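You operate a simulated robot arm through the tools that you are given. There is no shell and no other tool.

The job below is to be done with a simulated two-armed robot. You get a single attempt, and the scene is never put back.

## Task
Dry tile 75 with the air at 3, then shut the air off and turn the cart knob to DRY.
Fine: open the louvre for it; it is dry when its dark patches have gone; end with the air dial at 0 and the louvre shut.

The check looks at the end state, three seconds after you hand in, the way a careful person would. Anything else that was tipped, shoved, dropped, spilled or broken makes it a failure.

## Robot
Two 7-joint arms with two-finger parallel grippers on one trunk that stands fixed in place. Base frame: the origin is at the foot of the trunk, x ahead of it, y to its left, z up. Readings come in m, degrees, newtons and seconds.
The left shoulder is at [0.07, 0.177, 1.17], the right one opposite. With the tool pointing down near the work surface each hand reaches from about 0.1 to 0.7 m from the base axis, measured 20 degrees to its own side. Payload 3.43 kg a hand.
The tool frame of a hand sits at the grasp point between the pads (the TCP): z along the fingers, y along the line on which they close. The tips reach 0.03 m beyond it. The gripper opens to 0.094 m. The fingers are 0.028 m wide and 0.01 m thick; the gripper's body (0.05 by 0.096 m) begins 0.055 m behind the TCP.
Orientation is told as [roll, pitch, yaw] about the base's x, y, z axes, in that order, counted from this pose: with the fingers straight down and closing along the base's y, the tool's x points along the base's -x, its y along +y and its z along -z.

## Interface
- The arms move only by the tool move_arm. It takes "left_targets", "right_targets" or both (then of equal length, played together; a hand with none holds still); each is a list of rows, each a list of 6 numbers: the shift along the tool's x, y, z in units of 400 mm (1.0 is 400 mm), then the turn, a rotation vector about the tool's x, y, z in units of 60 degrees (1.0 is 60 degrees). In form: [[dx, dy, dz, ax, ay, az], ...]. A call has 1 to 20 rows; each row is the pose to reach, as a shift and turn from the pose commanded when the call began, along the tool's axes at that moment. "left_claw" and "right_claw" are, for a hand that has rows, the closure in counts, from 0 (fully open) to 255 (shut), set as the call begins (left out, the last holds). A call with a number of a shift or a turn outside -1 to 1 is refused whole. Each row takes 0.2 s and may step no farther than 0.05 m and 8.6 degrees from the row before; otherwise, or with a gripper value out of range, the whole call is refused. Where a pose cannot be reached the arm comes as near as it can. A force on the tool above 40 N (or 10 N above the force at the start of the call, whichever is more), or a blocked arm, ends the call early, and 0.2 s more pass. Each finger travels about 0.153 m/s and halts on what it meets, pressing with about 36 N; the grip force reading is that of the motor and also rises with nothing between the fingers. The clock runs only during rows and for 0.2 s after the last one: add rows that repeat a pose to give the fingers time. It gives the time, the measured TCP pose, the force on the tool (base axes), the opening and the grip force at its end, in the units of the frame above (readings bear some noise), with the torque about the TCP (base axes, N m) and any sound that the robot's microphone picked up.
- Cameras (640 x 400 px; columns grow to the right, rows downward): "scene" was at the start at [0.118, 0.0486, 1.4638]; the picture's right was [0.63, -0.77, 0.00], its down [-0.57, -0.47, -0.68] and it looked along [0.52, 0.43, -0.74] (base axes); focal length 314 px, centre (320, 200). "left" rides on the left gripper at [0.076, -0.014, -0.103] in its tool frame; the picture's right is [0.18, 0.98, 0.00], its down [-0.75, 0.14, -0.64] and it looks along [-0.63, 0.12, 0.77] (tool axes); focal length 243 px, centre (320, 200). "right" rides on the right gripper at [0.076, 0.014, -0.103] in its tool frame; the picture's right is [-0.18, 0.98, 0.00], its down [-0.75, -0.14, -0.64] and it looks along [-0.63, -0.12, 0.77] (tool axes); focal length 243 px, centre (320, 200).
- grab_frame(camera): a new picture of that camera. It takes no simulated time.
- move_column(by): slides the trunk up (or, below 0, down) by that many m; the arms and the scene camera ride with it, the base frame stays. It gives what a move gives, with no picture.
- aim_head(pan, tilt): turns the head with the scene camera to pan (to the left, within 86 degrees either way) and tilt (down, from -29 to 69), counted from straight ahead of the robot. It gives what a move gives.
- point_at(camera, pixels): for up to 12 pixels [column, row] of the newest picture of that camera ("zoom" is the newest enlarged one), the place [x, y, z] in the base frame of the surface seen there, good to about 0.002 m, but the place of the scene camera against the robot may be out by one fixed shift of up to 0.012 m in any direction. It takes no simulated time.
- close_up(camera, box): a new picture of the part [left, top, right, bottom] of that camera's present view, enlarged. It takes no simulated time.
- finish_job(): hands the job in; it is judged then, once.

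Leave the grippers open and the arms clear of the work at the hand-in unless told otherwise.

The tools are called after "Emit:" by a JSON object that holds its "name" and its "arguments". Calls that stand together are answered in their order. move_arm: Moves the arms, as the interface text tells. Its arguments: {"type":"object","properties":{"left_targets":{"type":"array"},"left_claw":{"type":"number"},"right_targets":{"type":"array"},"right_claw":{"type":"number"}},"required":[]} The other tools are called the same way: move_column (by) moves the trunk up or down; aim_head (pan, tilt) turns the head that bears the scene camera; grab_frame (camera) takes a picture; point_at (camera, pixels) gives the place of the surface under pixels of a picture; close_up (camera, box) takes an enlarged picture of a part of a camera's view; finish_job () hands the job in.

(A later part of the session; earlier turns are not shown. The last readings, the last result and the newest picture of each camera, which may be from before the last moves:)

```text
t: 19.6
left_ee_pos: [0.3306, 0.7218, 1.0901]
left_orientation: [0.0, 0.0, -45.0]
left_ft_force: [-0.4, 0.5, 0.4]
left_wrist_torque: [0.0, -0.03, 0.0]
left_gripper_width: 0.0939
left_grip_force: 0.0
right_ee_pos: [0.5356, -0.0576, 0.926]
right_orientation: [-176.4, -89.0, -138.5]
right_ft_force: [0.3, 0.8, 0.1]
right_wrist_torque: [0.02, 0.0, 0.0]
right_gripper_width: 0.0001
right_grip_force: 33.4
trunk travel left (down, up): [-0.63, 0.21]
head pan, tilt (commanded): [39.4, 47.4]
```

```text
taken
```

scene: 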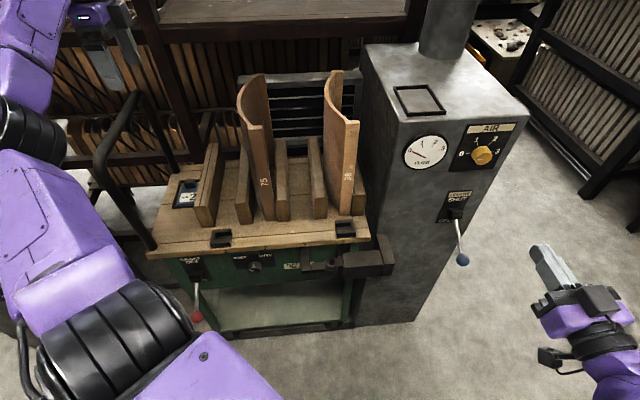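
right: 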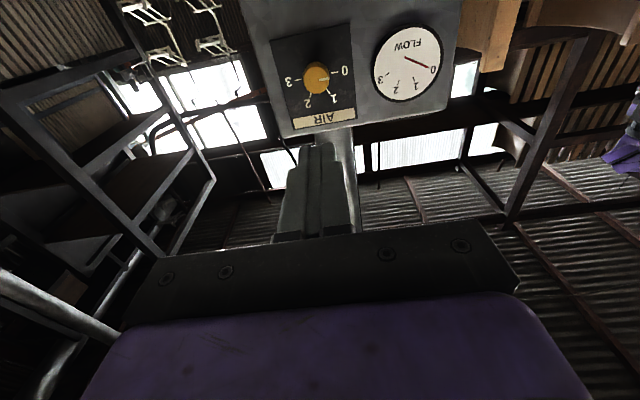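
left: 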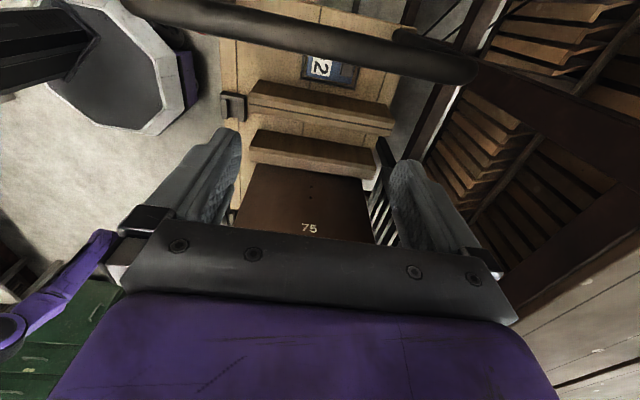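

I'll measure the dial again with the right camera from this pose so the approach is accurate.

Emit:
{"name": "close_up", "arguments": {"camera": "right", "box": [268, 25, 396, 105]}}

```text
5.00 times, centred on (332, 65) of right
```

zoom: 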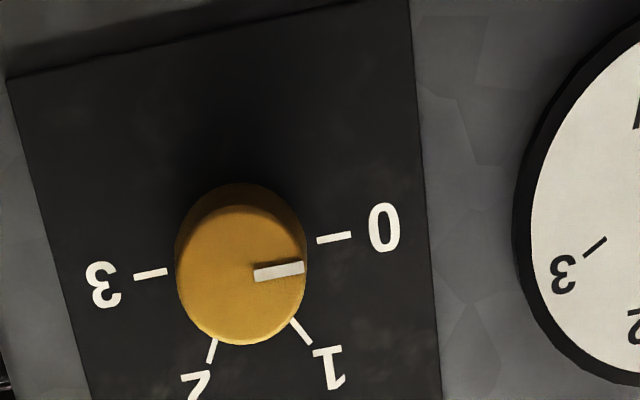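

Emit:
{"name": "point_at", "arguments": {"camera": "zoom", "pixels": [[333, 237], [150, 273], [298, 330], [212, 352], [240, 285], [190, 280], [278, 271], [300, 255], [242, 215], [240, 335], [400, 100], [60, 100]]}}

```text
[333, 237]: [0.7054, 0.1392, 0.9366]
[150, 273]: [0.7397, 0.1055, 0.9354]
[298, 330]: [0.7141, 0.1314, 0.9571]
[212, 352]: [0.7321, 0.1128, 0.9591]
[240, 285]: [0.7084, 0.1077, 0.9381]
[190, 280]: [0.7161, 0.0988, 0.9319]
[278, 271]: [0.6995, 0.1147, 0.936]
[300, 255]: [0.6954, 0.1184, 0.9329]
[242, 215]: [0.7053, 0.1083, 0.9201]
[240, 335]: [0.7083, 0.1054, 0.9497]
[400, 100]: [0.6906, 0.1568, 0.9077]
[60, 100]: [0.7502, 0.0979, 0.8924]
```

The dial knob is centred at s≈0.4235, z≈0.935. Its front is at u≈0.576, the face is at u≈0.597 and its diameter is about 34 mm. Going from 0 to 3 is a 180° clockwise turn, so I'll test the wrist's roll range in free air, starting with -60°.

Emit:
{"name": "move_arm", "arguments": {"right_targets": [[0, 0, 0, 0, 0, -0.125], [0, 0, 0, 0, 0, -0.25], [0, 0, 0, 0, 0, -0.375], [0, 0, 0, 0, 0, -0.5], [0, 0, 0, 0, 0, -0.625], [0, 0, 0, 0, 0, -0.75], [0, 0, 0, 0, 0, -0.875], [0, 0, 0, 0, 0, -1.0]], "right_claw": 70}}

```text
t: 21.4
left_ee_pos: [0.3324, 0.7221, 1.0908]
left_orientation: [-0.1, 0.0, -45.0]
left_ft_force: [0.4, -0.8, 0.3]
left_wrist_torque: [0.0, 0.02, -0.01]
left_gripper_width: 0.0939
left_grip_force: 0.1
right_ee_pos: [0.5476, -0.0723, 0.9332]
right_orientation: [-93.2, -31.7, 134.4]
right_ft_force: [0.0, 0.3, 0.7]
right_wrist_torque: [-0.05, 0.03, -0.01]
right_gripper_width: 0.0683
right_grip_force: 0.0
trunk travel left (down, up): [-0.63, 0.21]
head pan, tilt (commanded): [39.4, 47.4]
```

The TCP drifted about 2 cm during the roll with no warning. I'll hold the pose for two rows to see whether it settles.

Emit:
{"name": "move_arm", "arguments": {"right_targets": [[0, 0, 0, 0, 0, 0], [0, 0, 0, 0, 0, 0], [0, 0, 0, 0, 0, 0]]}}

Emit:
{"name": "grab_frame", "arguments": {"camera": "scene"}}

Emit:
{"name": "grab_frame", "arguments": {"camera": "right"}}

```text
t: 22.2
left_ee_pos: [0.3325, 0.722, 1.089]
left_orientation: [-0.1, 0.0, -44.9]
left_ft_force: [0.2, 0.1, 0.4]
left_wrist_torque: [0.03, -0.03, 0.01]
left_gripper_width: 0.0939
left_grip_force: 0.0
right_ee_pos: [0.5476, -0.0722, 0.9318]
right_orientation: [-92.9, -31.8, 134.1]
right_ft_force: [-0.2, 0.2, 0.1]
right_wrist_torque: [-0.01, 0.02, 0.01]
right_gripper_width: 0.0684
right_grip_force: 0.1
trunk travel left (down, up): [-0.63, 0.21]
head pan, tilt (commanded): [39.4, 47.4]
```

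```text
taken
```

scene: 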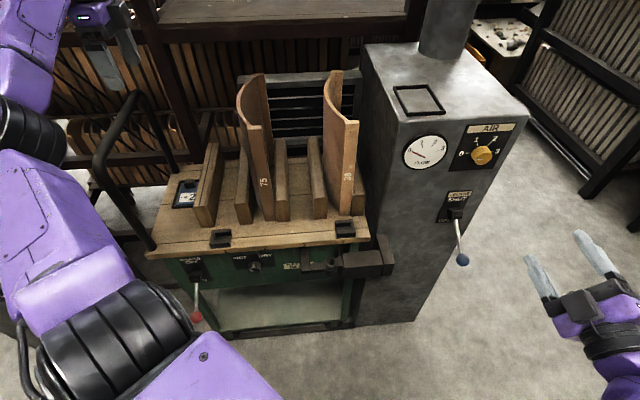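

```text
taken
```

right: 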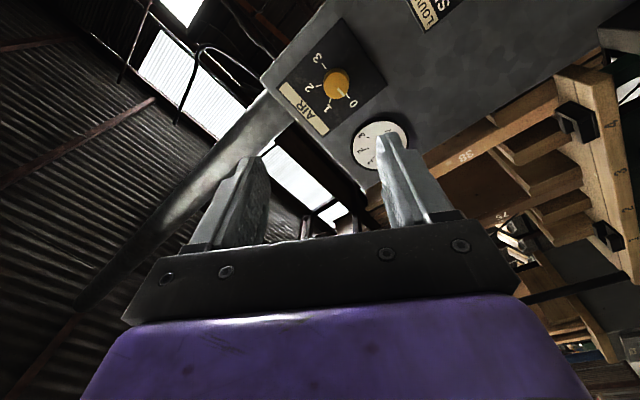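

The drift is real: 2 cm and about 3° of tilt. I'll roll back to 0° and then go +60° to see whether the other side tracks better.

Emit:
{"name": "move_arm", "arguments": {"right_targets": [[0, 0, 0, 0, 0, 0.125], [0, 0, 0, 0, 0, 0.25], [0, 0, 0, 0, 0, 0.375], [0, 0, 0, 0, 0, 0.5], [0, 0, 0, 0, 0, 0.625], [0, 0, 0, 0, 0, 0.75], [0, 0, 0, 0, 0, 0.875], [0, 0, 0, 0, 0, 1.0], [0, 0, 0, 0, 0, 1.0]]}}

```text
t: 24.2
left_ee_pos: [0.3316, 0.7227, 1.0899]
left_orientation: [-0.1, 0.0, -45.0]
left_ft_force: [-0.8, -0.3, 0.1]
left_wrist_torque: [0.0, 0.01, 0.03]
left_gripper_width: 0.0939
left_grip_force: 0.1
right_ee_pos: [0.5411, -0.0593, 0.9286]
right_orientation: [176.6, -89.0, -131.6]
right_ft_force: [0.4, -0.3, 0.2]
right_wrist_torque: [0.0, -0.05, 0.03]
right_gripper_width: 0.0679
right_grip_force: 0.0
trunk travel left (down, up): [-0.63, 0.21]
head pan, tilt (commanded): [39.4, 47.4]
```

Rolled back to 0° the pose is good again: tool along n, position (0.541, -0.059, 0.929). Now I'll test +60°.

Emit:
{"name": "move_arm", "arguments": {"right_targets": [[0, 0, 0, 0, 0, 0.125], [0, 0, 0, 0, 0, 0.25], [0, 0, 0, 0, 0, 0.375], [0, 0, 0, 0, 0, 0.5], [0, 0, 0, 0, 0, 0.625], [0, 0, 0, 0, 0, 0.75], [0, 0, 0, 0, 0, 0.875], [0, 0, 0, 0, 0, 1.0], [0, 0, 0, 0, 0, 1.0]]}}

```text
t: 26.2
left_ee_pos: [0.3312, 0.7223, 1.0904]
left_orientation: [0.0, 0.1, -45.0]
left_ft_force: [-0.1, 0.2, 0.2]
left_wrist_torque: [0.01, 0.0, 0.0]
left_gripper_width: 0.0941
left_grip_force: 0.0
right_ee_pos: [0.5397, -0.0582, 0.9266]
right_orientation: [91.2, -29.9, -45.5]
right_ft_force: [-1.1, -0.4, -0.3]
right_wrist_torque: [0.01, 0.06, -0.01]
right_gripper_width: 0.0683
right_grip_force: 0.1
trunk travel left (down, up): [-0.63, 0.21]
head pan, tilt (commanded): [39.4, 47.4]
```

At +60° the pose holds well. I'll continue to +120° to find the range on this side.

Emit:
{"name": "move_arm", "arguments": {"right_targets": [[0, 0, 0, 0, 0, 0.125], [0, 0, 0, 0, 0, 0.25], [0, 0, 0, 0, 0, 0.375], [0, 0, 0, 0, 0, 0.5], [0, 0, 0, 0, 0, 0.625], [0, 0, 0, 0, 0, 0.75], [0, 0, 0, 0, 0, 0.875], [0, 0, 0, 0, 0, 1.0], [0, 0, 0, 0, 0, 1.0]]}}

```text
t: 28.2
left_ee_pos: [0.3318, 0.7226, 1.0894]
left_orientation: [-0.2, 0.0, -45.1]
left_ft_force: [-0.6, 0.5, 0.7]
left_wrist_torque: [0.0, 0.02, -0.01]
left_gripper_width: 0.094
left_grip_force: 0.0
right_ee_pos: [0.5405, -0.0579, 0.9279]
right_orientation: [91.1, 30.0, -44.4]
right_ft_force: [0.1, -0.3, -0.3]
right_wrist_torque: [0.04, 0.0, -0.02]
right_gripper_width: 0.0682
right_grip_force: 0.0
trunk travel left (down, up): [-0.63, 0.21]
head pan, tilt (commanded): [39.4, 47.4]
```

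At +120° it's still exact. I'll continue to +180°.

Emit:
{"name": "move_arm", "arguments": {"right_targets": [[0, 0, 0, 0, 0, 0.125], [0, 0, 0, 0, 0, 0.25], [0, 0, 0, 0, 0, 0.375], [0, 0, 0, 0, 0, 0.5], [0, 0, 0, 0, 0, 0.625], [0, 0, 0, 0, 0, 0.75], [0, 0, 0, 0, 0, 0.875], [0, 0, 0, 0, 0, 1.0], [0, 0, 0, 0, 0, 1.0]]}}

Emit:
{"name": "grab_frame", "arguments": {"camera": "right"}}

Emit:
{"name": "grab_frame", "arguments": {"camera": "scene"}}

```text
t: 30.2
left_ee_pos: [0.3313, 0.7219, 1.0895]
left_orientation: [0.0, 0.0, -45.0]
left_ft_force: [0.0, -0.4, -0.2]
left_wrist_torque: [0.01, 0.01, -0.01]
left_gripper_width: 0.0938
left_grip_force: 0.0
right_ee_pos: [0.5399, -0.0584, 0.9265]
right_orientation: [-176.1, 89.1, 48.8]
right_ft_force: [0.1, -0.7, 0.7]
right_wrist_torque: [0.03, -0.01, 0.0]
right_gripper_width: 0.0684
right_grip_force: 0.1
trunk travel left (down, up): [-0.63, 0.21]
head pan, tilt (commanded): [39.4, 47.4]
```

```text
taken
```

right: 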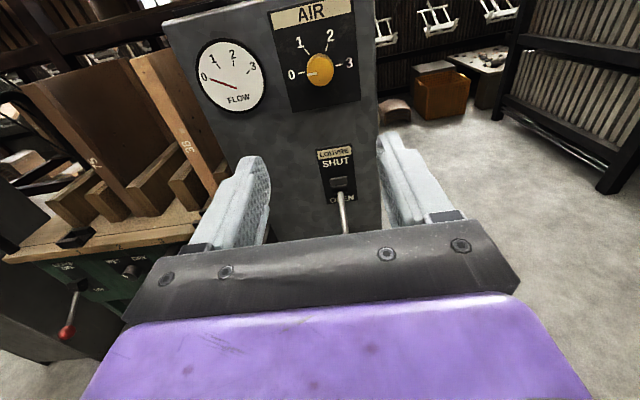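

```text
taken
```

scene: 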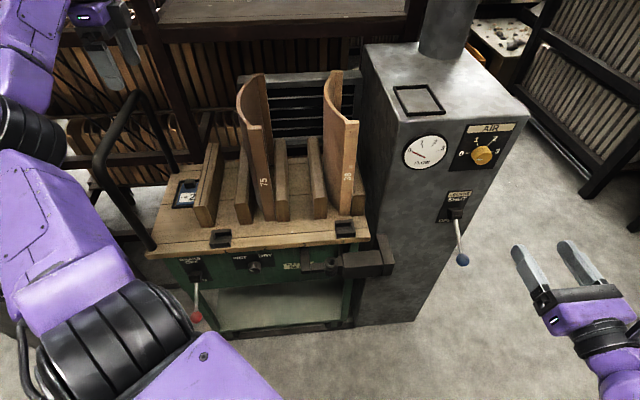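

The wrist can roll from 0° to +180° cleanly, and at +180° the camera is on top with an upright view. I'll check the dial, gauge and lever from here.

Emit:
{"name": "close_up", "arguments": {"camera": "right", "box": [180, 0, 372, 120]}}

Emit:
{"name": "point_at", "arguments": {"camera": "zoom", "pixels": [[392, 246], [536, 215], [424, 150], [490, 130], [465, 235], [430, 240], [502, 225], [465, 200], [470, 275], [440, 240]]}}

Emit:
{"name": "grab_frame", "arguments": {"camera": "left"}}

```text
3.33 times, centred on (276, 60) of right
```

zoom: 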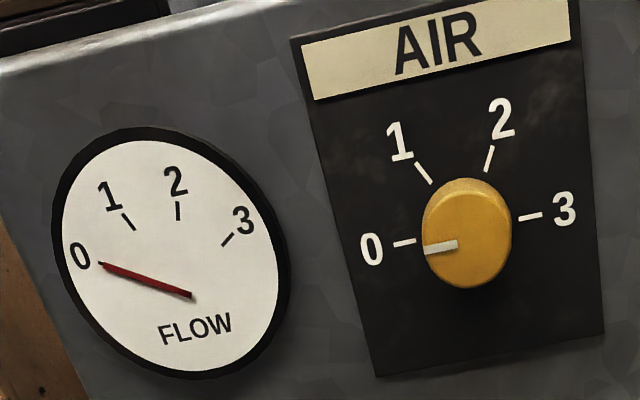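

```text
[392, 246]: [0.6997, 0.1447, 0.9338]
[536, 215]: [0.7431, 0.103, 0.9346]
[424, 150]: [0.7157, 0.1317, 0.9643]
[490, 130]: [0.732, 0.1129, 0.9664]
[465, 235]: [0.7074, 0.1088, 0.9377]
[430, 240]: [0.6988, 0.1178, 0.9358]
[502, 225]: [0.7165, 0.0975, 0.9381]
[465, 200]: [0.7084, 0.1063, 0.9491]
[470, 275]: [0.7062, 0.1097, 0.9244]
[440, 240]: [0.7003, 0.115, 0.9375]
```

```text
taken
```

left: 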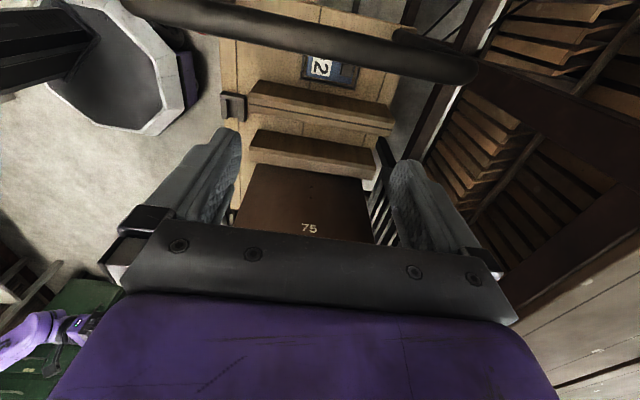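

The readings agree: the knob centre is at s≈0.4235, z≈0.9355. Turning it from 0 to 3 needs +180°, so I'll roll the hand back to 0° in three 60° steps before gripping. This is the first step.

Emit:
{"name": "move_arm", "arguments": {"right_targets": [[0, 0, 0, 0, 0, -0.125], [0, 0, 0, 0, 0, -0.25], [0, 0, 0, 0, 0, -0.375], [0, 0, 0, 0, 0, -0.5], [0, 0, 0, 0, 0, -0.625], [0, 0, 0, 0, 0, -0.75], [0, 0, 0, 0, 0, -0.875], [0, 0, 0, 0, 0, -1.0]]}}

Emit:
{"name": "move_arm", "arguments": {"right_targets": [[0, 0, 0, 0, 0, -0.125], [0, 0, 0, 0, 0, -0.25], [0, 0, 0, 0, 0, -0.375], [0, 0, 0, 0, 0, -0.5], [0, 0, 0, 0, 0, -0.625], [0, 0, 0, 0, 0, -0.75], [0, 0, 0, 0, 0, -0.875], [0, 0, 0, 0, 0, -1.0]]}}

Emit:
{"name": "move_arm", "arguments": {"right_targets": [[0, 0, 0, 0, 0, -0.125], [0, 0, 0, 0, 0, -0.25], [0, 0, 0, 0, 0, -0.375], [0, 0, 0, 0, 0, -0.5], [0, 0, 0, 0, 0, -0.625], [0, 0, 0, 0, 0, -0.75], [0, 0, 0, 0, 0, -0.875], [0, 0, 0, 0, 0, -1.0], [0, 0, 0, 0, 0, -1.0]]}}

```text
t: 32.0
left_ee_pos: [0.3308, 0.7217, 1.0897]
left_orientation: [-0.2, 0.0, -45.0]
left_ft_force: [-0.1, 1.1, 0.0]
left_wrist_torque: [0.01, 0.03, 0.02]
left_gripper_width: 0.0941
left_grip_force: 0.2
right_ee_pos: [0.5408, -0.0591, 0.9269]
right_orientation: [91.1, 29.7, -44.6]
right_ft_force: [-0.2, 1.0, -0.4]
right_wrist_torque: [-0.01, 0.0, 0.01]
right_gripper_width: 0.0685
right_grip_force: 0.0
trunk travel left (down, up): [-0.63, 0.21]
head pan, tilt (commanded): [39.4, 47.4]
```

```text
t: 33.8
left_ee_pos: [0.332, 0.7228, 1.0903]
left_orientation: [-0.1, 0.0, -44.9]
left_ft_force: [0.5, 1.2, 0.5]
left_wrist_torque: [-0.04, 0.0, 0.01]
left_gripper_width: 0.094
left_grip_force: 0.0
right_ee_pos: [0.5404, -0.0604, 0.9274]
right_orientation: [91.1, -30.2, -45.7]
right_ft_force: [0.1, -0.1, 0.2]
right_wrist_torque: [0.05, 0.04, 0.0]
right_gripper_width: 0.068
right_grip_force: 0.0
trunk travel left (down, up): [-0.63, 0.21]
head pan, tilt (commanded): [39.4, 47.4]
```

```text
t: 35.8
left_ee_pos: [0.3328, 0.7215, 1.0905]
left_orientation: [-0.1, 0.0, -45.0]
left_ft_force: [0.4, -0.2, -0.1]
left_wrist_torque: [-0.01, 0.01, 0.01]
left_gripper_width: 0.094
left_grip_force: 0.1
right_ee_pos: [0.5402, -0.0588, 0.9271]
right_orientation: [-171.7, -88.9, -143.4]
right_ft_force: [0.5, 0.7, 0.6]
right_wrist_torque: [0.01, 0.0, -0.01]
right_gripper_width: 0.0683
right_grip_force: 0.0
trunk travel left (down, up): [-0.63, 0.21]
head pan, tilt (commanded): [39.4, 47.4]
```

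The hand is back at roll 0°. Now I'll move forward to a pre-grasp 2.5 cm short of the knob, level out the 1° tilt and lift to z≈0.9355.

Emit:
{"name": "move_arm", "arguments": {"right_targets": [[-0.003, 0, 0.09, 0, 0.004, 0], [-0.006, 0, 0.18, 0, 0.008, 0], [-0.008, 0, 0.27, 0, 0.012, 0], [-0.01, 0, 0.36, 0, 0.016, 0], [-0.012, 0, 0.45, 0, 0.018, 0], [-0.012, 0, 0.45, 0, 0.018, 0]]}}

Emit:
{"name": "close_up", "arguments": {"camera": "scene", "box": [400, 100, 560, 200]}}

Emit:
{"name": "grab_frame", "arguments": {"camera": "right"}}

```text
t: 37.2
left_ee_pos: [0.3324, 0.7213, 1.0913]
left_orientation: [-0.1, -0.1, -44.9]
left_ft_force: [0.3, -0.1, -0.1]
left_wrist_torque: [0.0, -0.01, 0.0]
left_gripper_width: 0.0938
left_grip_force: 0.0
right_ee_pos: [0.6664, 0.0644, 0.9333]
right_orientation: [-13.7, -89.8, 58.7]
right_ft_force: [-0.2, -0.4, -0.3]
right_wrist_torque: [-0.01, -0.04, 0.0]
right_gripper_width: 0.0683
right_grip_force: 0.1
trunk travel left (down, up): [-0.63, 0.21]
head pan, tilt (commanded): [39.4, 47.4]
```

```text
4.00 times, centred on (480, 150) of scene
```

zoom: 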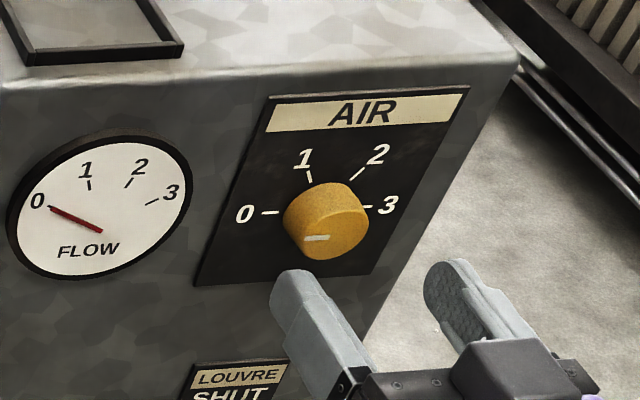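

```text
taken
```

right: 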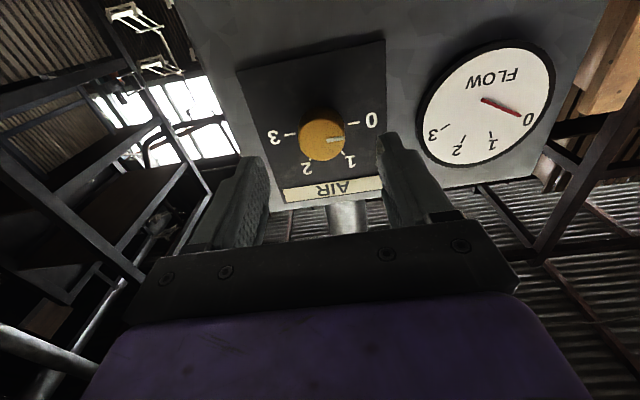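

The hand is at u≈0.517, s≈0.4256, z≈0.933 with the fingers straddling the knob line. I'll check the knob position once more from this close view.

Emit:
{"name": "close_up", "arguments": {"camera": "right", "box": [256, 90, 384, 170]}}

Emit:
{"name": "point_at", "arguments": {"camera": "zoom", "pixels": [[320, 260], [230, 270], [420, 255], [325, 205], [325, 325], [180, 220], [500, 160], [400, 245], [250, 300], [400, 300]]}}

```text
5.00 times, centred on (320, 130) of right
```

zoom: 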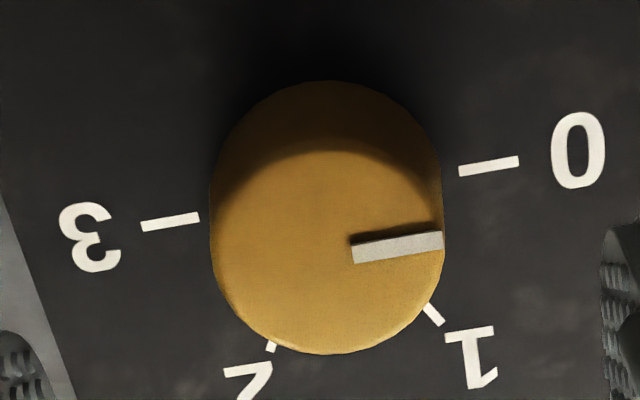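

```text
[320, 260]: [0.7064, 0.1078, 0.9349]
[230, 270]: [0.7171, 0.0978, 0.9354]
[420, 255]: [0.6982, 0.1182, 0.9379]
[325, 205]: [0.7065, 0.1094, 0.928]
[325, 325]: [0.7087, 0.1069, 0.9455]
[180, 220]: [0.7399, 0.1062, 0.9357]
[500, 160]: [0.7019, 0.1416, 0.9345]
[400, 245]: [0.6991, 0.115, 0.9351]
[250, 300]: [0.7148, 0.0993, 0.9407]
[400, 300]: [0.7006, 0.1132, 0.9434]
```

The knob centre refines to s≈0.4223, z≈0.935. I'll shift 3 mm left and 1.5 mm up, then slide forward to u≈0.561. That puts the tips about 6 mm short of the face and 15 mm over the knob.

Emit:
{"name": "move_arm", "arguments": {"right_targets": [[-0.004, 0.0075, 0, 0, 0, 0], [-0.004, 0.0075, 0.04, 0, 0, 0], [-0.004, 0.0075, 0.08, 0, 0, 0], [-0.004, 0.0075, 0.111, 0, 0, 0], [-0.004, 0.0075, 0.111, 0, 0, 0]]}}

Emit:
{"name": "close_up", "arguments": {"camera": "right", "box": [160, 80, 480, 280]}}

Emit:
{"name": "close_up", "arguments": {"camera": "scene", "box": [400, 100, 560, 200]}}

```text
t: 38.4
left_ee_pos: [0.3327, 0.7224, 1.0896]
left_orientation: [0.0, 0.0, -45.0]
left_ft_force: [0.3, 0.4, 0.5]
left_wrist_torque: [0.02, -0.02, -0.04]
left_gripper_width: 0.0939
left_grip_force: 0.1
right_ee_pos: [0.6983, 0.0994, 0.9332]
right_orientation: [-9.9, -89.9, 54.9]
right_ft_force: [0.0, 0.1, 0.2]
right_wrist_torque: [0.0, 0.01, 0.01]
right_gripper_width: 0.0683
right_grip_force: 0.1
trunk travel left (down, up): [-0.63, 0.21]
head pan, tilt (commanded): [39.4, 47.4]
```

```text
2.00 times, centred on (320, 180) of right
```

zoom: 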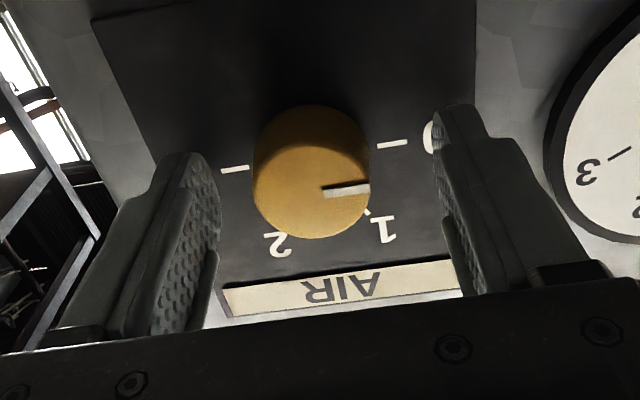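

```text
4.00 times, centred on (480, 150) of scene
```

zoom: 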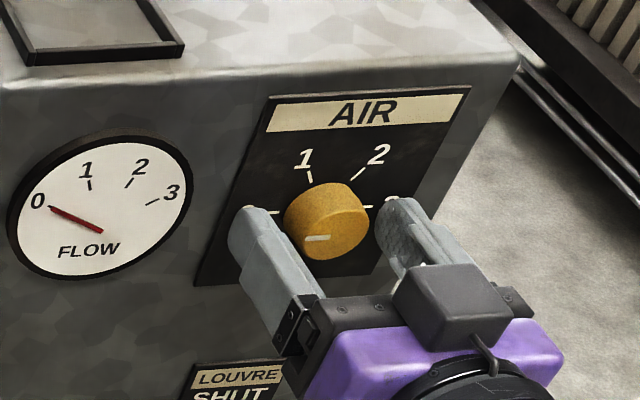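

The fingers are on both sides of the knob, at u≈0.564, s≈0.4235 and z≈0.933. Closing the gripper now.

Emit:
{"name": "move_arm", "arguments": {"right_targets": [[0, 0, 0, 0, 0, 0], [0, 0, 0, 0, 0, 0], [0, 0, 0, 0, 0, 0]], "right_claw": 255}}

Emit:
{"name": "close_up", "arguments": {"camera": "scene", "box": [400, 100, 560, 200]}}

```text
t: 39.2
left_ee_pos: [0.3344, 0.7205, 1.0906]
left_orientation: [-0.1, 0.2, -45.0]
left_ft_force: [-0.5, 1.2, -0.8]
left_wrist_torque: [0.03, 0.01, 0.02]
left_gripper_width: 0.0941
left_grip_force: 0.1
right_ee_pos: [0.6983, 0.0979, 0.9339]
right_orientation: [41.4, -90.0, 3.4]
right_ft_force: [9.5, -6.1, 3.4]
right_wrist_torque: [-0.23, 0.21, -0.5]
right_gripper_width: 0.0352
right_grip_force: 45.3
trunk travel left (down, up): [-0.63, 0.21]
head pan, tilt (commanded): [39.4, 47.4]
```

```text
4.00 times, centred on (480, 150) of scene
```

zoom: 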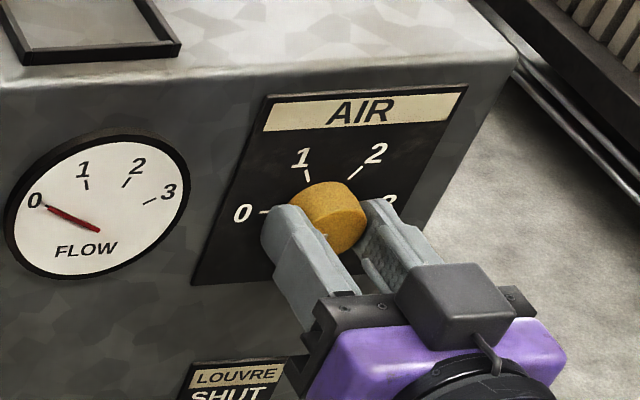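

The knob is gripped at 35 mm width, with a small side force of about 11 N. I'll shift 1 mm to the right to relieve it and turn the first 30° clockwise.

Emit:
{"name": "move_arm", "arguments": {"right_targets": [[0, -0.0025, 0, 0, 0, 0], [0, -0.0025, 0, 0, 0, 0.1], [0, -0.0025, 0, 0, 0, 0.2], [0, -0.0025, 0, 0, 0, 0.3], [0, -0.0025, 0, 0, 0, 0.4], [0, -0.0025, 0, 0, 0, 0.5]]}}

Emit:
{"name": "close_up", "arguments": {"camera": "scene", "box": [400, 100, 560, 200]}}

```text
t: 40.6
left_ee_pos: [0.3319, 0.7194, 1.0913]
left_orientation: [0.0, 0.0, -45.0]
left_ft_force: [-0.4, 0.7, 0.6]
left_wrist_torque: [-0.04, 0.0, 0.0]
left_gripper_width: 0.094
left_grip_force: 0.0
right_ee_pos: [0.6986, 0.0971, 0.9343]
right_orientation: [89.6, -59.8, -44.7]
right_ft_force: [-2.6, -11.5, -7.2]
right_wrist_torque: [0.22, -0.23, -0.26]
right_gripper_width: 0.0352
right_grip_force: 45.2
trunk travel left (down, up): [-0.63, 0.21]
head pan, tilt (commanded): [39.4, 47.4]
```

```text
4.00 times, centred on (480, 150) of scene
```

zoom: 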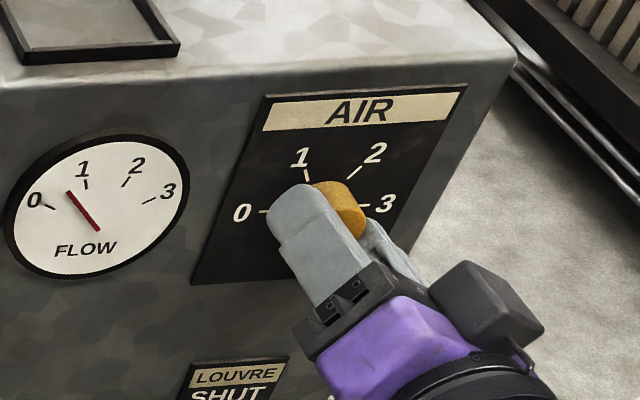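

The dial turned with the hand: the flow needle sits at about 0.6 with moderate forces. I'll continue clockwise by 60°.

Emit:
{"name": "move_arm", "arguments": {"right_targets": [[0, 0, 0, 0, 0, 0.11], [0, 0, 0, 0, 0, 0.22], [0, 0, 0, 0, 0, 0.33], [0, 0, 0, 0, 0, 0.44], [0, 0, 0, 0, 0, 0.55], [0, 0, 0, 0, 0, 0.66], [0, 0, 0, 0, 0, 0.77], [0, 0, 0, 0, 0, 0.88], [0, 0, 0, 0, 0, 1.0]]}}

Emit:
{"name": "close_up", "arguments": {"camera": "scene", "box": [400, 100, 560, 200]}}

```text
t: 42.6
left_ee_pos: [0.3328, 0.7204, 1.0924]
left_orientation: [0.0, 0.0, -45.0]
left_ft_force: [0.5, 0.4, 1.0]
left_wrist_torque: [-0.02, 0.02, 0.01]
left_gripper_width: 0.0938
left_grip_force: 0.2
right_ee_pos: [0.6972, 0.098, 0.9359]
right_orientation: [89.9, 0.2, -45.0]
right_ft_force: [-9.6, -14.4, -16.9]
right_wrist_torque: [-0.32, 0.4, 0.42]
right_gripper_width: 0.0352
right_grip_force: 44.7
trunk travel left (down, up): [-0.63, 0.21]
head pan, tilt (commanded): [39.4, 47.4]
```

```text
4.00 times, centred on (480, 150) of scene
```

zoom: 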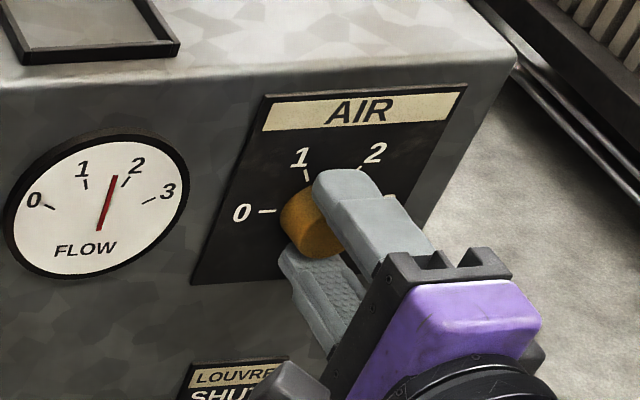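

The needle is near 1.7 at roll 90°. The tool force is 24 N, pushing down and back, so I'll shift 1.5 mm down and 1 mm back to relieve it while turning another 45°.

Emit:
{"name": "move_arm", "arguments": {"right_targets": [[0, -0.004, -0.003, 0, 0, 0], [0, -0.004, -0.003, 0, 0, 0.11], [0, -0.004, -0.003, 0, 0, 0.22], [0, -0.004, -0.003, 0, 0, 0.33], [0, -0.004, -0.003, 0, 0, 0.44], [0, -0.004, -0.003, 0, 0, 0.55], [0, -0.004, -0.003, 0, 0, 0.66], [0, -0.004, -0.003, 0, 0, 0.75]]}}

Emit:
{"name": "close_up", "arguments": {"camera": "scene", "box": [400, 100, 560, 200]}}

```text
t: 44.4
left_ee_pos: [0.3323, 0.7212, 1.0917]
left_orientation: [0.0, 0.1, -45.0]
left_ft_force: [0.6, 1.1, 0.6]
left_wrist_torque: [0.0, 0.0, -0.02]
left_gripper_width: 0.0942
left_grip_force: 0.1
right_ee_pos: [0.6986, 0.0988, 0.935]
right_orientation: [90.2, 45.2, -45.0]
right_ft_force: [12.2, -5.8, 10.6]
right_wrist_torque: [0.1, -0.07, -0.6]
right_gripper_width: 0.0349
right_grip_force: 44.6
trunk travel left (down, up): [-0.63, 0.21]
head pan, tilt (commanded): [39.4, 47.4]
```

```text
4.00 times, centred on (480, 150) of scene
```

zoom: 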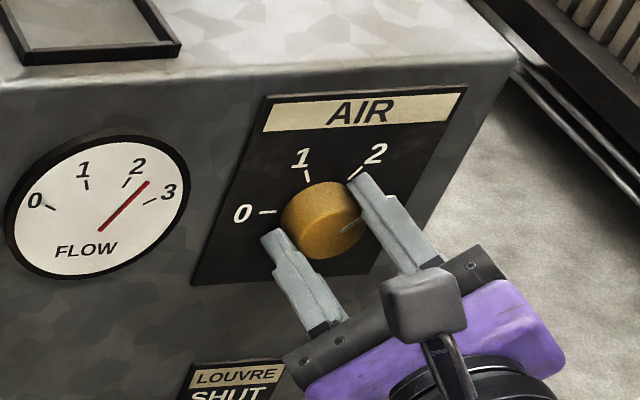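

At roll 135° the needle reads about 2.4. A 16 N force lies along the closing axis, so I'll shift 1 mm that way and finish the remaining 45° to 3.

Emit:
{"name": "move_arm", "arguments": {"right_targets": [[0, 0.0025, 0, 0, 0, 0], [0, 0.0025, 0, 0, 0, 0.11], [0, 0.0025, 0, 0, 0, 0.22], [0, 0.0025, 0, 0, 0, 0.33], [0, 0.0025, 0, 0, 0, 0.44], [0, 0.0025, 0, 0, 0, 0.55], [0, 0.0025, 0, 0, 0, 0.66], [0, 0.0025, 0, 0, 0, 0.74], [0, 0.0025, 0, 0, 0, 0.74]]}}

Emit:
{"name": "close_up", "arguments": {"camera": "scene", "box": [400, 100, 560, 200]}}

Emit:
{"name": "grab_frame", "arguments": {"camera": "right"}}

Emit:
{"name": "grab_frame", "arguments": {"camera": "left"}}

```text
t: 46.4
left_ee_pos: [0.3319, 0.7209, 1.0925]
left_orientation: [0.0, 0.1, -44.9]
left_ft_force: [-1.3, -0.5, -0.9]
left_wrist_torque: [0.0, -0.01, 0.03]
left_gripper_width: 0.094
left_grip_force: 0.0
right_ee_pos: [0.6996, 0.0984, 0.9357]
right_orientation: [91.1, 89.6, -44.0]
right_ft_force: [16.7, -4.6, 14.8]
right_wrist_torque: [0.51, -0.49, -0.39]
right_gripper_width: 0.035
right_grip_force: 45.2
trunk travel left (down, up): [-0.63, 0.21]
head pan, tilt (commanded): [39.4, 47.4]
```

```text
4.00 times, centred on (480, 150) of scene
```

zoom: 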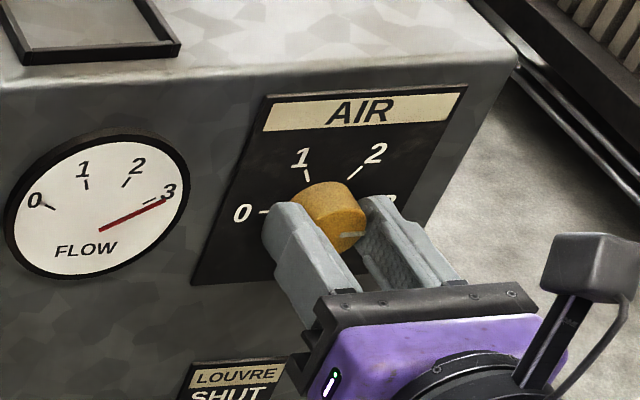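

```text
taken
```

right: 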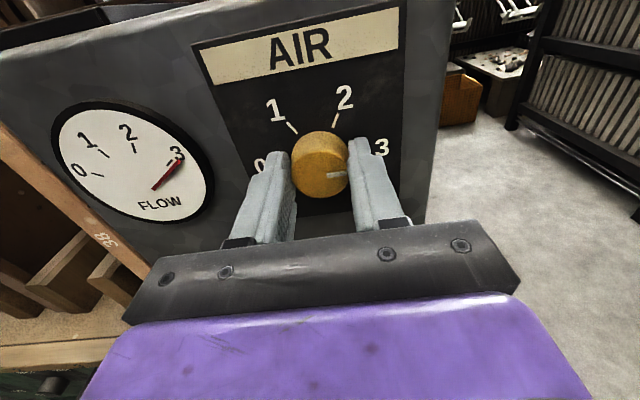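

```text
taken
```

left: 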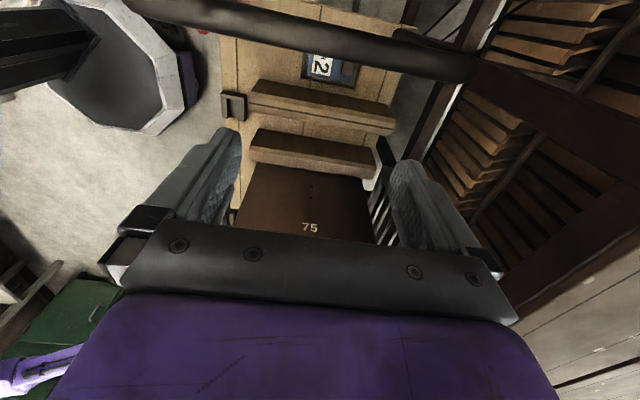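

The gauge needle points to 3. I'll enlarge the gauge and dial to confirm before releasing.

Emit:
{"name": "close_up", "arguments": {"camera": "right", "box": [30, 80, 414, 320]}}

Emit:
{"name": "close_up", "arguments": {"camera": "left", "box": [220, 120, 396, 240]}}

Emit:
{"name": "close_up", "arguments": {"camera": "scene", "box": [220, 60, 380, 240]}}

```text
1.67 times, centred on (222, 200) of right
```

zoom: 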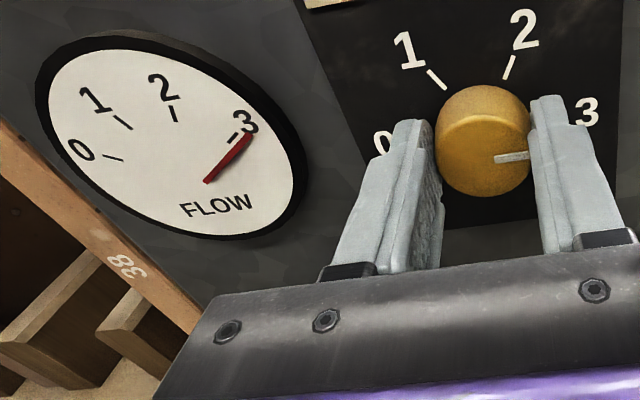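

```text
3.33 times, centred on (308, 180) of left
```

zoom: 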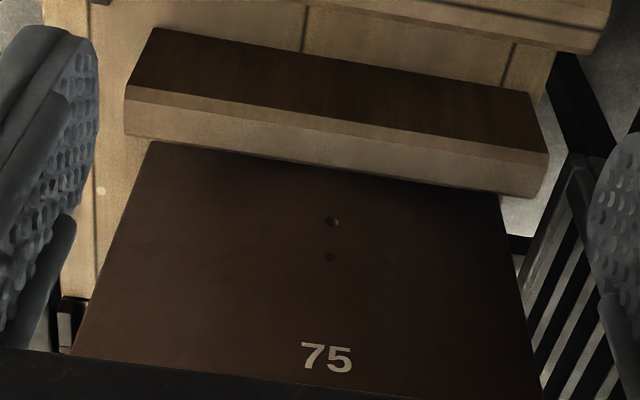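

```text
2.22 times, centred on (300, 150) of scene
```

zoom: 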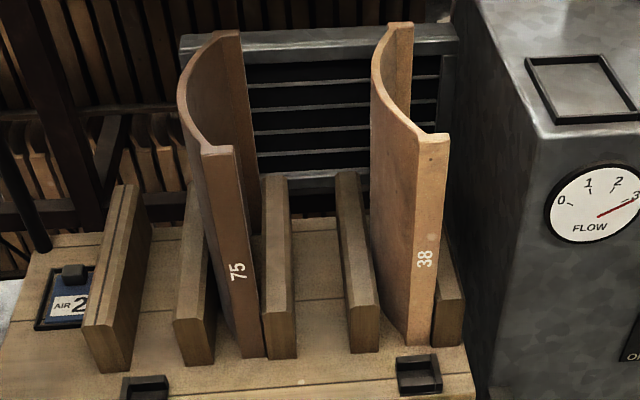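

The dial marker and the flow needle are at 3. I'll keep the grip still and wait four seconds, then compare tile 75.

Emit:
{"name": "move_arm", "arguments": {"right_targets": [[0.002, 0.002, 0, 0, 0, 0], [0.002, 0.002, 0, 0, 0, 0], [0.002, 0.002, 0, 0, 0, 0], [0.002, 0.002, 0, 0, 0, 0], [0.002, 0.002, 0, 0, 0, 0], [0.002, 0.002, 0, 0, 0, 0], [0.002, 0.002, 0, 0, 0, 0], [0.002, 0.002, 0, 0, 0, 0], [0.002, 0.002, 0, 0, 0, 0], [0.002, 0.002, 0, 0, 0, 0], [0.002, 0.002, 0, 0, 0, 0], [0.002, 0.002, 0, 0, 0, 0], [0.002, 0.002, 0, 0, 0, 0], [0.002, 0.002, 0, 0, 0, 0], [0.002, 0.002, 0, 0, 0, 0], [0.002, 0.002, 0, 0, 0, 0], [0.002, 0.002, 0, 0, 0, 0], [0.002, 0.002, 0, 0, 0, 0], [0.002, 0.002, 0, 0, 0, 0], [0.002, 0.002, 0, 0, 0, 0]]}}

Emit:
{"name": "close_up", "arguments": {"camera": "left", "box": [220, 120, 396, 240]}}

Emit:
{"name": "close_up", "arguments": {"camera": "scene", "box": [220, 60, 380, 240]}}

Emit:
{"name": "close_up", "arguments": {"camera": "scene", "box": [400, 100, 560, 200]}}

```text
t: 50.6
left_ee_pos: [0.3322, 0.7215, 1.0898]
left_orientation: [-0.1, 0.0, -45.0]
left_ft_force: [0.1, 0.4, -0.2]
left_wrist_torque: [0.03, 0.0, -0.01]
left_gripper_width: 0.0941
left_grip_force: 0.0
right_ee_pos: [0.6978, 0.0986, 0.9362]
right_orientation: [82.3, 89.4, -52.8]
right_ft_force: [17.1, 0.9, 15.4]
right_wrist_torque: [0.37, -0.37, -0.3]
right_gripper_width: 0.035
right_grip_force: 45.4
trunk travel left (down, up): [-0.63, 0.21]
head pan, tilt (commanded): [39.4, 47.4]
```

```text
3.33 times, centred on (308, 180) of left
```

zoom: 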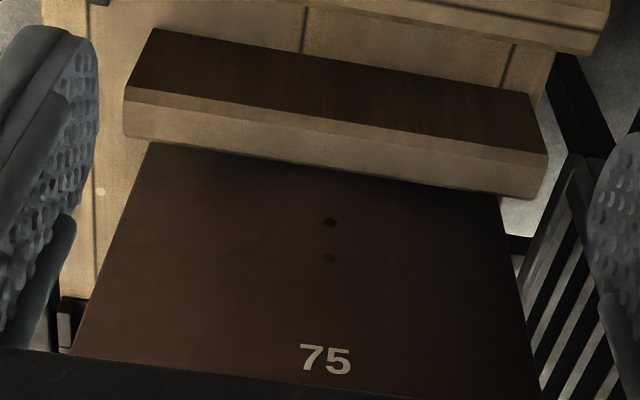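

```text
2.22 times, centred on (300, 150) of scene
```

zoom: 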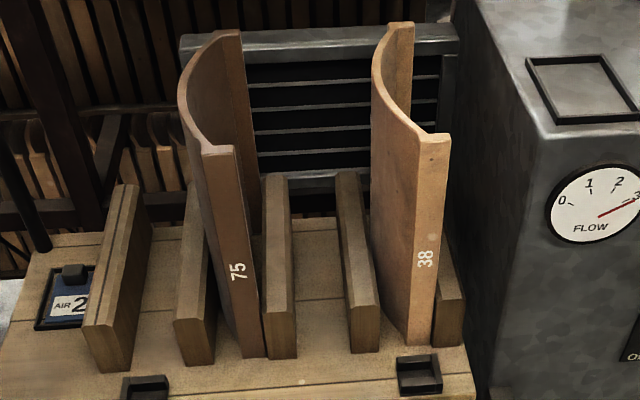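

```text
4.00 times, centred on (480, 150) of scene
```

zoom: 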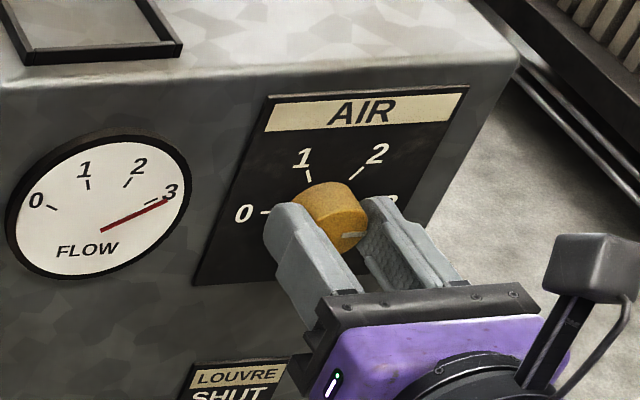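

The gauge holds at 3, and there's no clear change on tile 75 after four seconds. I'll wait longer and compare again.

Emit:
{"name": "move_arm", "arguments": {"right_targets": [[0, 0, 0, 0, 0, 0], [0, 0, 0, 0, 0, 0], [0, 0, 0, 0, 0, 0], [0, 0, 0, 0, 0, 0], [0, 0, 0, 0, 0, 0], [0, 0, 0, 0, 0, 0], [0, 0, 0, 0, 0, 0], [0, 0, 0, 0, 0, 0], [0, 0, 0, 0, 0, 0], [0, 0, 0, 0, 0, 0], [0, 0, 0, 0, 0, 0], [0, 0, 0, 0, 0, 0], [0, 0, 0, 0, 0, 0], [0, 0, 0, 0, 0, 0], [0, 0, 0, 0, 0, 0], [0, 0, 0, 0, 0, 0], [0, 0, 0, 0, 0, 0], [0, 0, 0, 0, 0, 0], [0, 0, 0, 0, 0, 0], [0, 0, 0, 0, 0, 0]]}}

Emit:
{"name": "close_up", "arguments": {"camera": "left", "box": [220, 120, 396, 240]}}

Emit:
{"name": "close_up", "arguments": {"camera": "scene", "box": [220, 60, 380, 240]}}

```text
t: 54.8
left_ee_pos: [0.3332, 0.7212, 1.0913]
left_orientation: [-0.1, 0.1, -45.1]
left_ft_force: [-0.1, -0.2, -0.8]
left_wrist_torque: [0.01, 0.01, 0.0]
left_gripper_width: 0.0939
left_grip_force: 0.0
right_ee_pos: [0.6964, 0.098, 0.9352]
right_orientation: [81.6, 89.3, -53.5]
right_ft_force: [13.8, -0.8, 12.3]
right_wrist_torque: [0.26, -0.28, -0.3]
right_gripper_width: 0.0351
right_grip_force: 45.0
trunk travel left (down, up): [-0.63, 0.21]
head pan, tilt (commanded): [39.4, 47.4]
```

```text
3.33 times, centred on (308, 180) of left
```

zoom: 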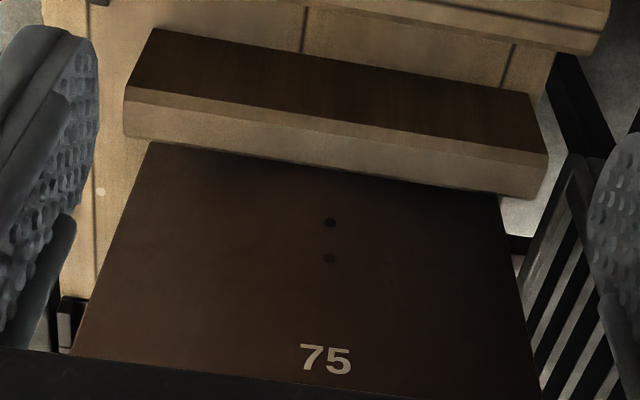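

```text
2.22 times, centred on (300, 150) of scene
```

zoom: 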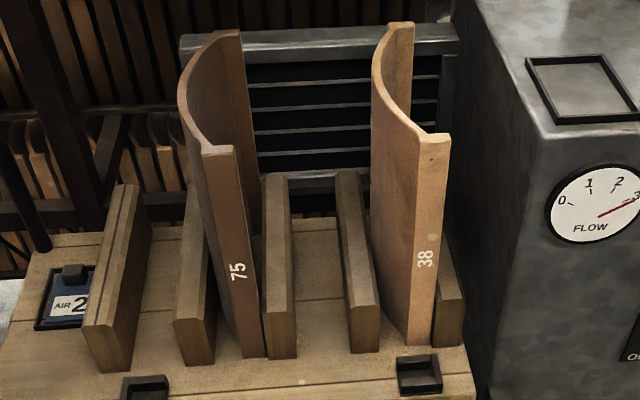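

I'll enlarge tile 75's inner face and front edge, and tile 38 for comparison, to find where the dark patches are.

Emit:
{"name": "close_up", "arguments": {"camera": "scene", "box": [230, 65, 294, 145]}}

Emit:
{"name": "close_up", "arguments": {"camera": "scene", "box": [230, 130, 294, 230]}}

Emit:
{"name": "close_up", "arguments": {"camera": "scene", "box": [316, 65, 372, 220]}}

```text
5.00 times, centred on (262, 105) of scene
```

zoom: 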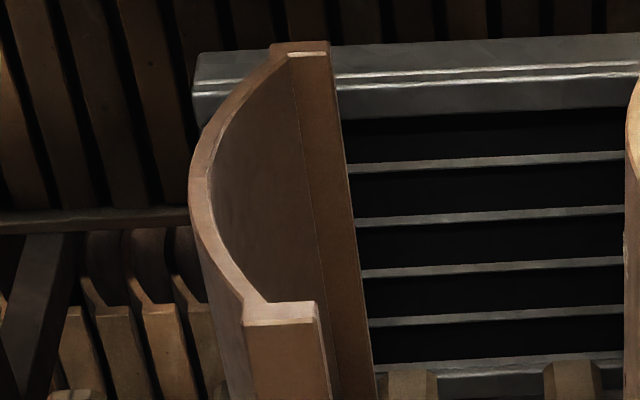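

```text
4.00 times, centred on (262, 180) of scene
```

zoom: 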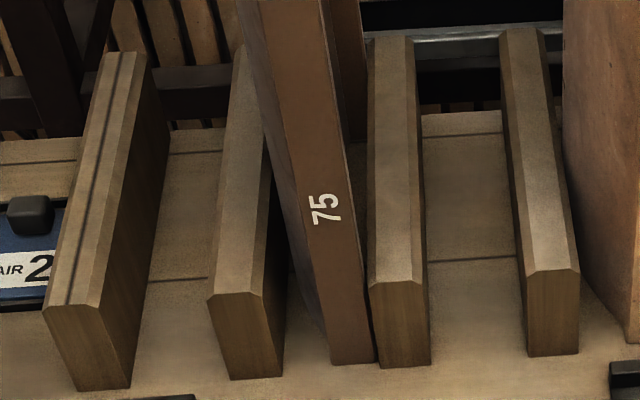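

```text
2.58 times, centred on (344, 142) of scene
```

zoom: 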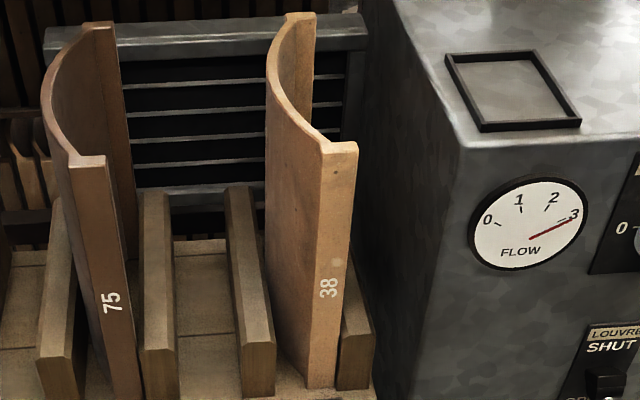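

The inner face of tile 75 has a darker lower area that may be fading. I'll hold 4 s more and take the same enlargement again.

Emit:
{"name": "move_arm", "arguments": {"right_targets": [[0, 0, 0, 0, 0, 0], [0, 0, 0, 0, 0, 0], [0, 0, 0, 0, 0, 0], [0, 0, 0, 0, 0, 0], [0, 0, 0, 0, 0, 0], [0, 0, 0, 0, 0, 0], [0, 0, 0, 0, 0, 0], [0, 0, 0, 0, 0, 0], [0, 0, 0, 0, 0, 0], [0, 0, 0, 0, 0, 0], [0, 0, 0, 0, 0, 0], [0, 0, 0, 0, 0, 0], [0, 0, 0, 0, 0, 0], [0, 0, 0, 0, 0, 0], [0, 0, 0, 0, 0, 0], [0, 0, 0, 0, 0, 0], [0, 0, 0, 0, 0, 0], [0, 0, 0, 0, 0, 0], [0, 0, 0, 0, 0, 0], [0, 0, 0, 0, 0, 0]]}}

Emit:
{"name": "close_up", "arguments": {"camera": "scene", "box": [230, 65, 294, 145]}}

Emit:
{"name": "close_up", "arguments": {"camera": "left", "box": [220, 120, 396, 240]}}

Emit:
{"name": "close_up", "arguments": {"camera": "scene", "box": [230, 130, 294, 230]}}

```text
t: 59.0
left_ee_pos: [0.3327, 0.7195, 1.0896]
left_orientation: [-0.1, 0.1, -45.0]
left_ft_force: [0.8, 1.1, -0.3]
left_wrist_torque: [-0.01, -0.02, 0.0]
left_gripper_width: 0.0939
left_grip_force: 0.1
right_ee_pos: [0.6983, 0.0971, 0.9361]
right_orientation: [81.0, 89.5, -54.1]
right_ft_force: [10.4, -1.2, 7.9]
right_wrist_torque: [0.17, -0.19, -0.23]
right_gripper_width: 0.0351
right_grip_force: 44.8
trunk travel left (down, up): [-0.63, 0.21]
head pan, tilt (commanded): [39.4, 47.4]
```

```text
5.00 times, centred on (262, 105) of scene
```

zoom: 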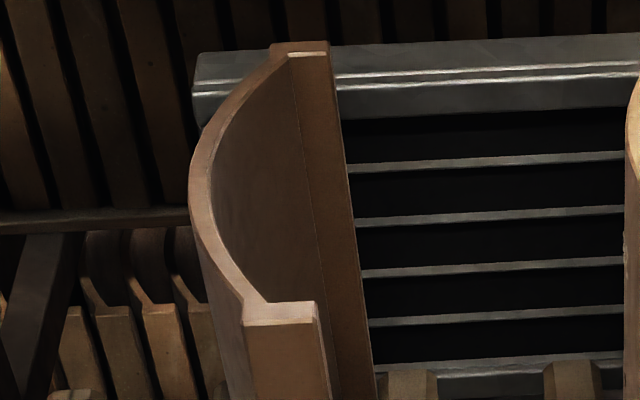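

```text
3.33 times, centred on (308, 180) of left
```

zoom: 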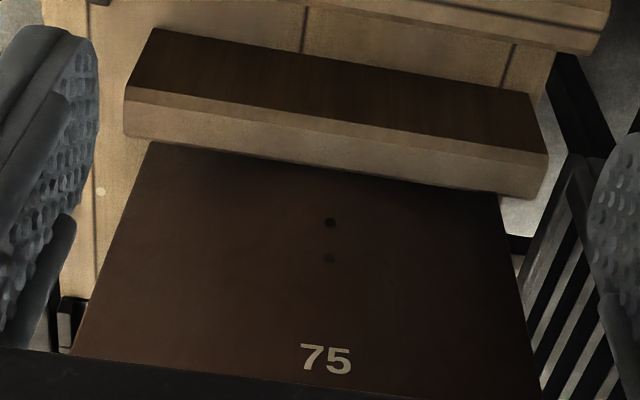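

```text
4.00 times, centred on (262, 180) of scene
```

zoom: 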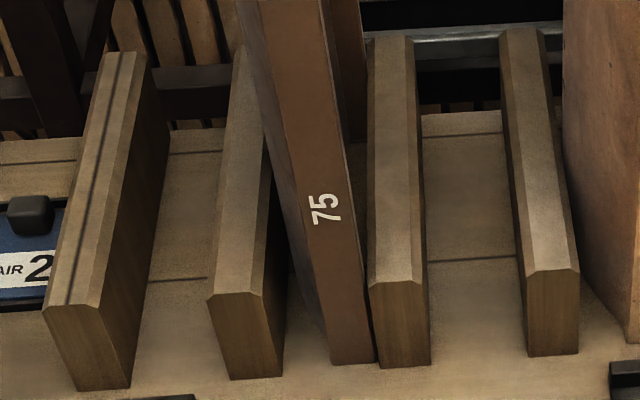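

From here I can't judge the concave face of tile 75. While the air runs, I'll bring the left hand in a safe arc above the tiles, with tips about 15 cm over them, so its camera can look at the concave inner face. First step: up and yaw to 0°.

Emit:
{"name": "move_arm", "arguments": {"left_targets": [[-0.02, -0.012, -0.1, 0, 0, -0.1], [-0.06, -0.04, -0.2, 0, 0, -0.22], [-0.11, -0.07, -0.2, 0, 0, -0.35], [-0.16, -0.1, -0.2, 0, 0, -0.48], [-0.21, -0.13, -0.2, 0, 0, -0.61], [-0.266, -0.165, -0.2, 0, 0, -0.75]]}}

Emit:
{"name": "grab_frame", "arguments": {"camera": "left"}}

```text
t: 60.4
left_ee_pos: [0.389, 0.613, 1.1806]
left_orientation: [0.0, 0.1, 0.0]
left_ft_force: [-0.2, 0.7, -0.6]
left_wrist_torque: [-0.03, -0.03, -0.02]
left_gripper_width: 0.094
left_grip_force: 0.1
left hand out of reach, approached as far as the arm can: row 3, 4, 5, 6
right_ee_pos: [0.6984, 0.0984, 0.9344]
right_orientation: [81.2, 89.4, -53.9]
right_ft_force: [8.6, -3.0, 6.6]
right_wrist_torque: [0.33, -0.33, 0.22]
right_gripper_width: 0.0353
right_grip_force: 45.1
trunk travel left (down, up): [-0.63, 0.21]
head pan, tilt (commanded): [39.4, 47.4]
```

```text
taken
```

left: 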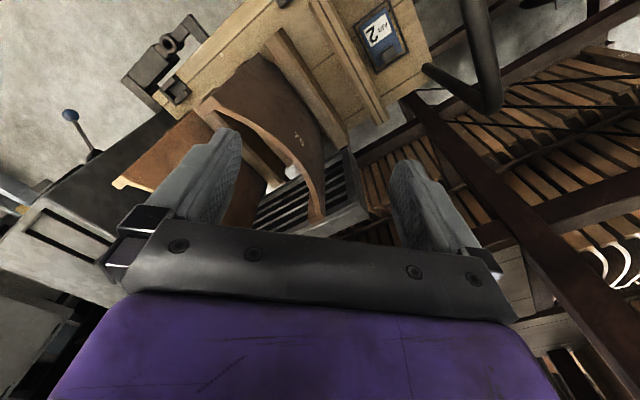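

Emit:
{"name": "close_up", "arguments": {"camera": "left", "box": [180, 50, 372, 210]}}

```text
2.50 times, centred on (276, 130) of left
```

zoom: 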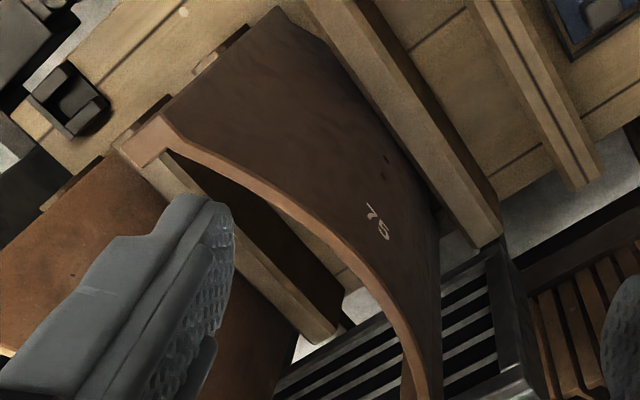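

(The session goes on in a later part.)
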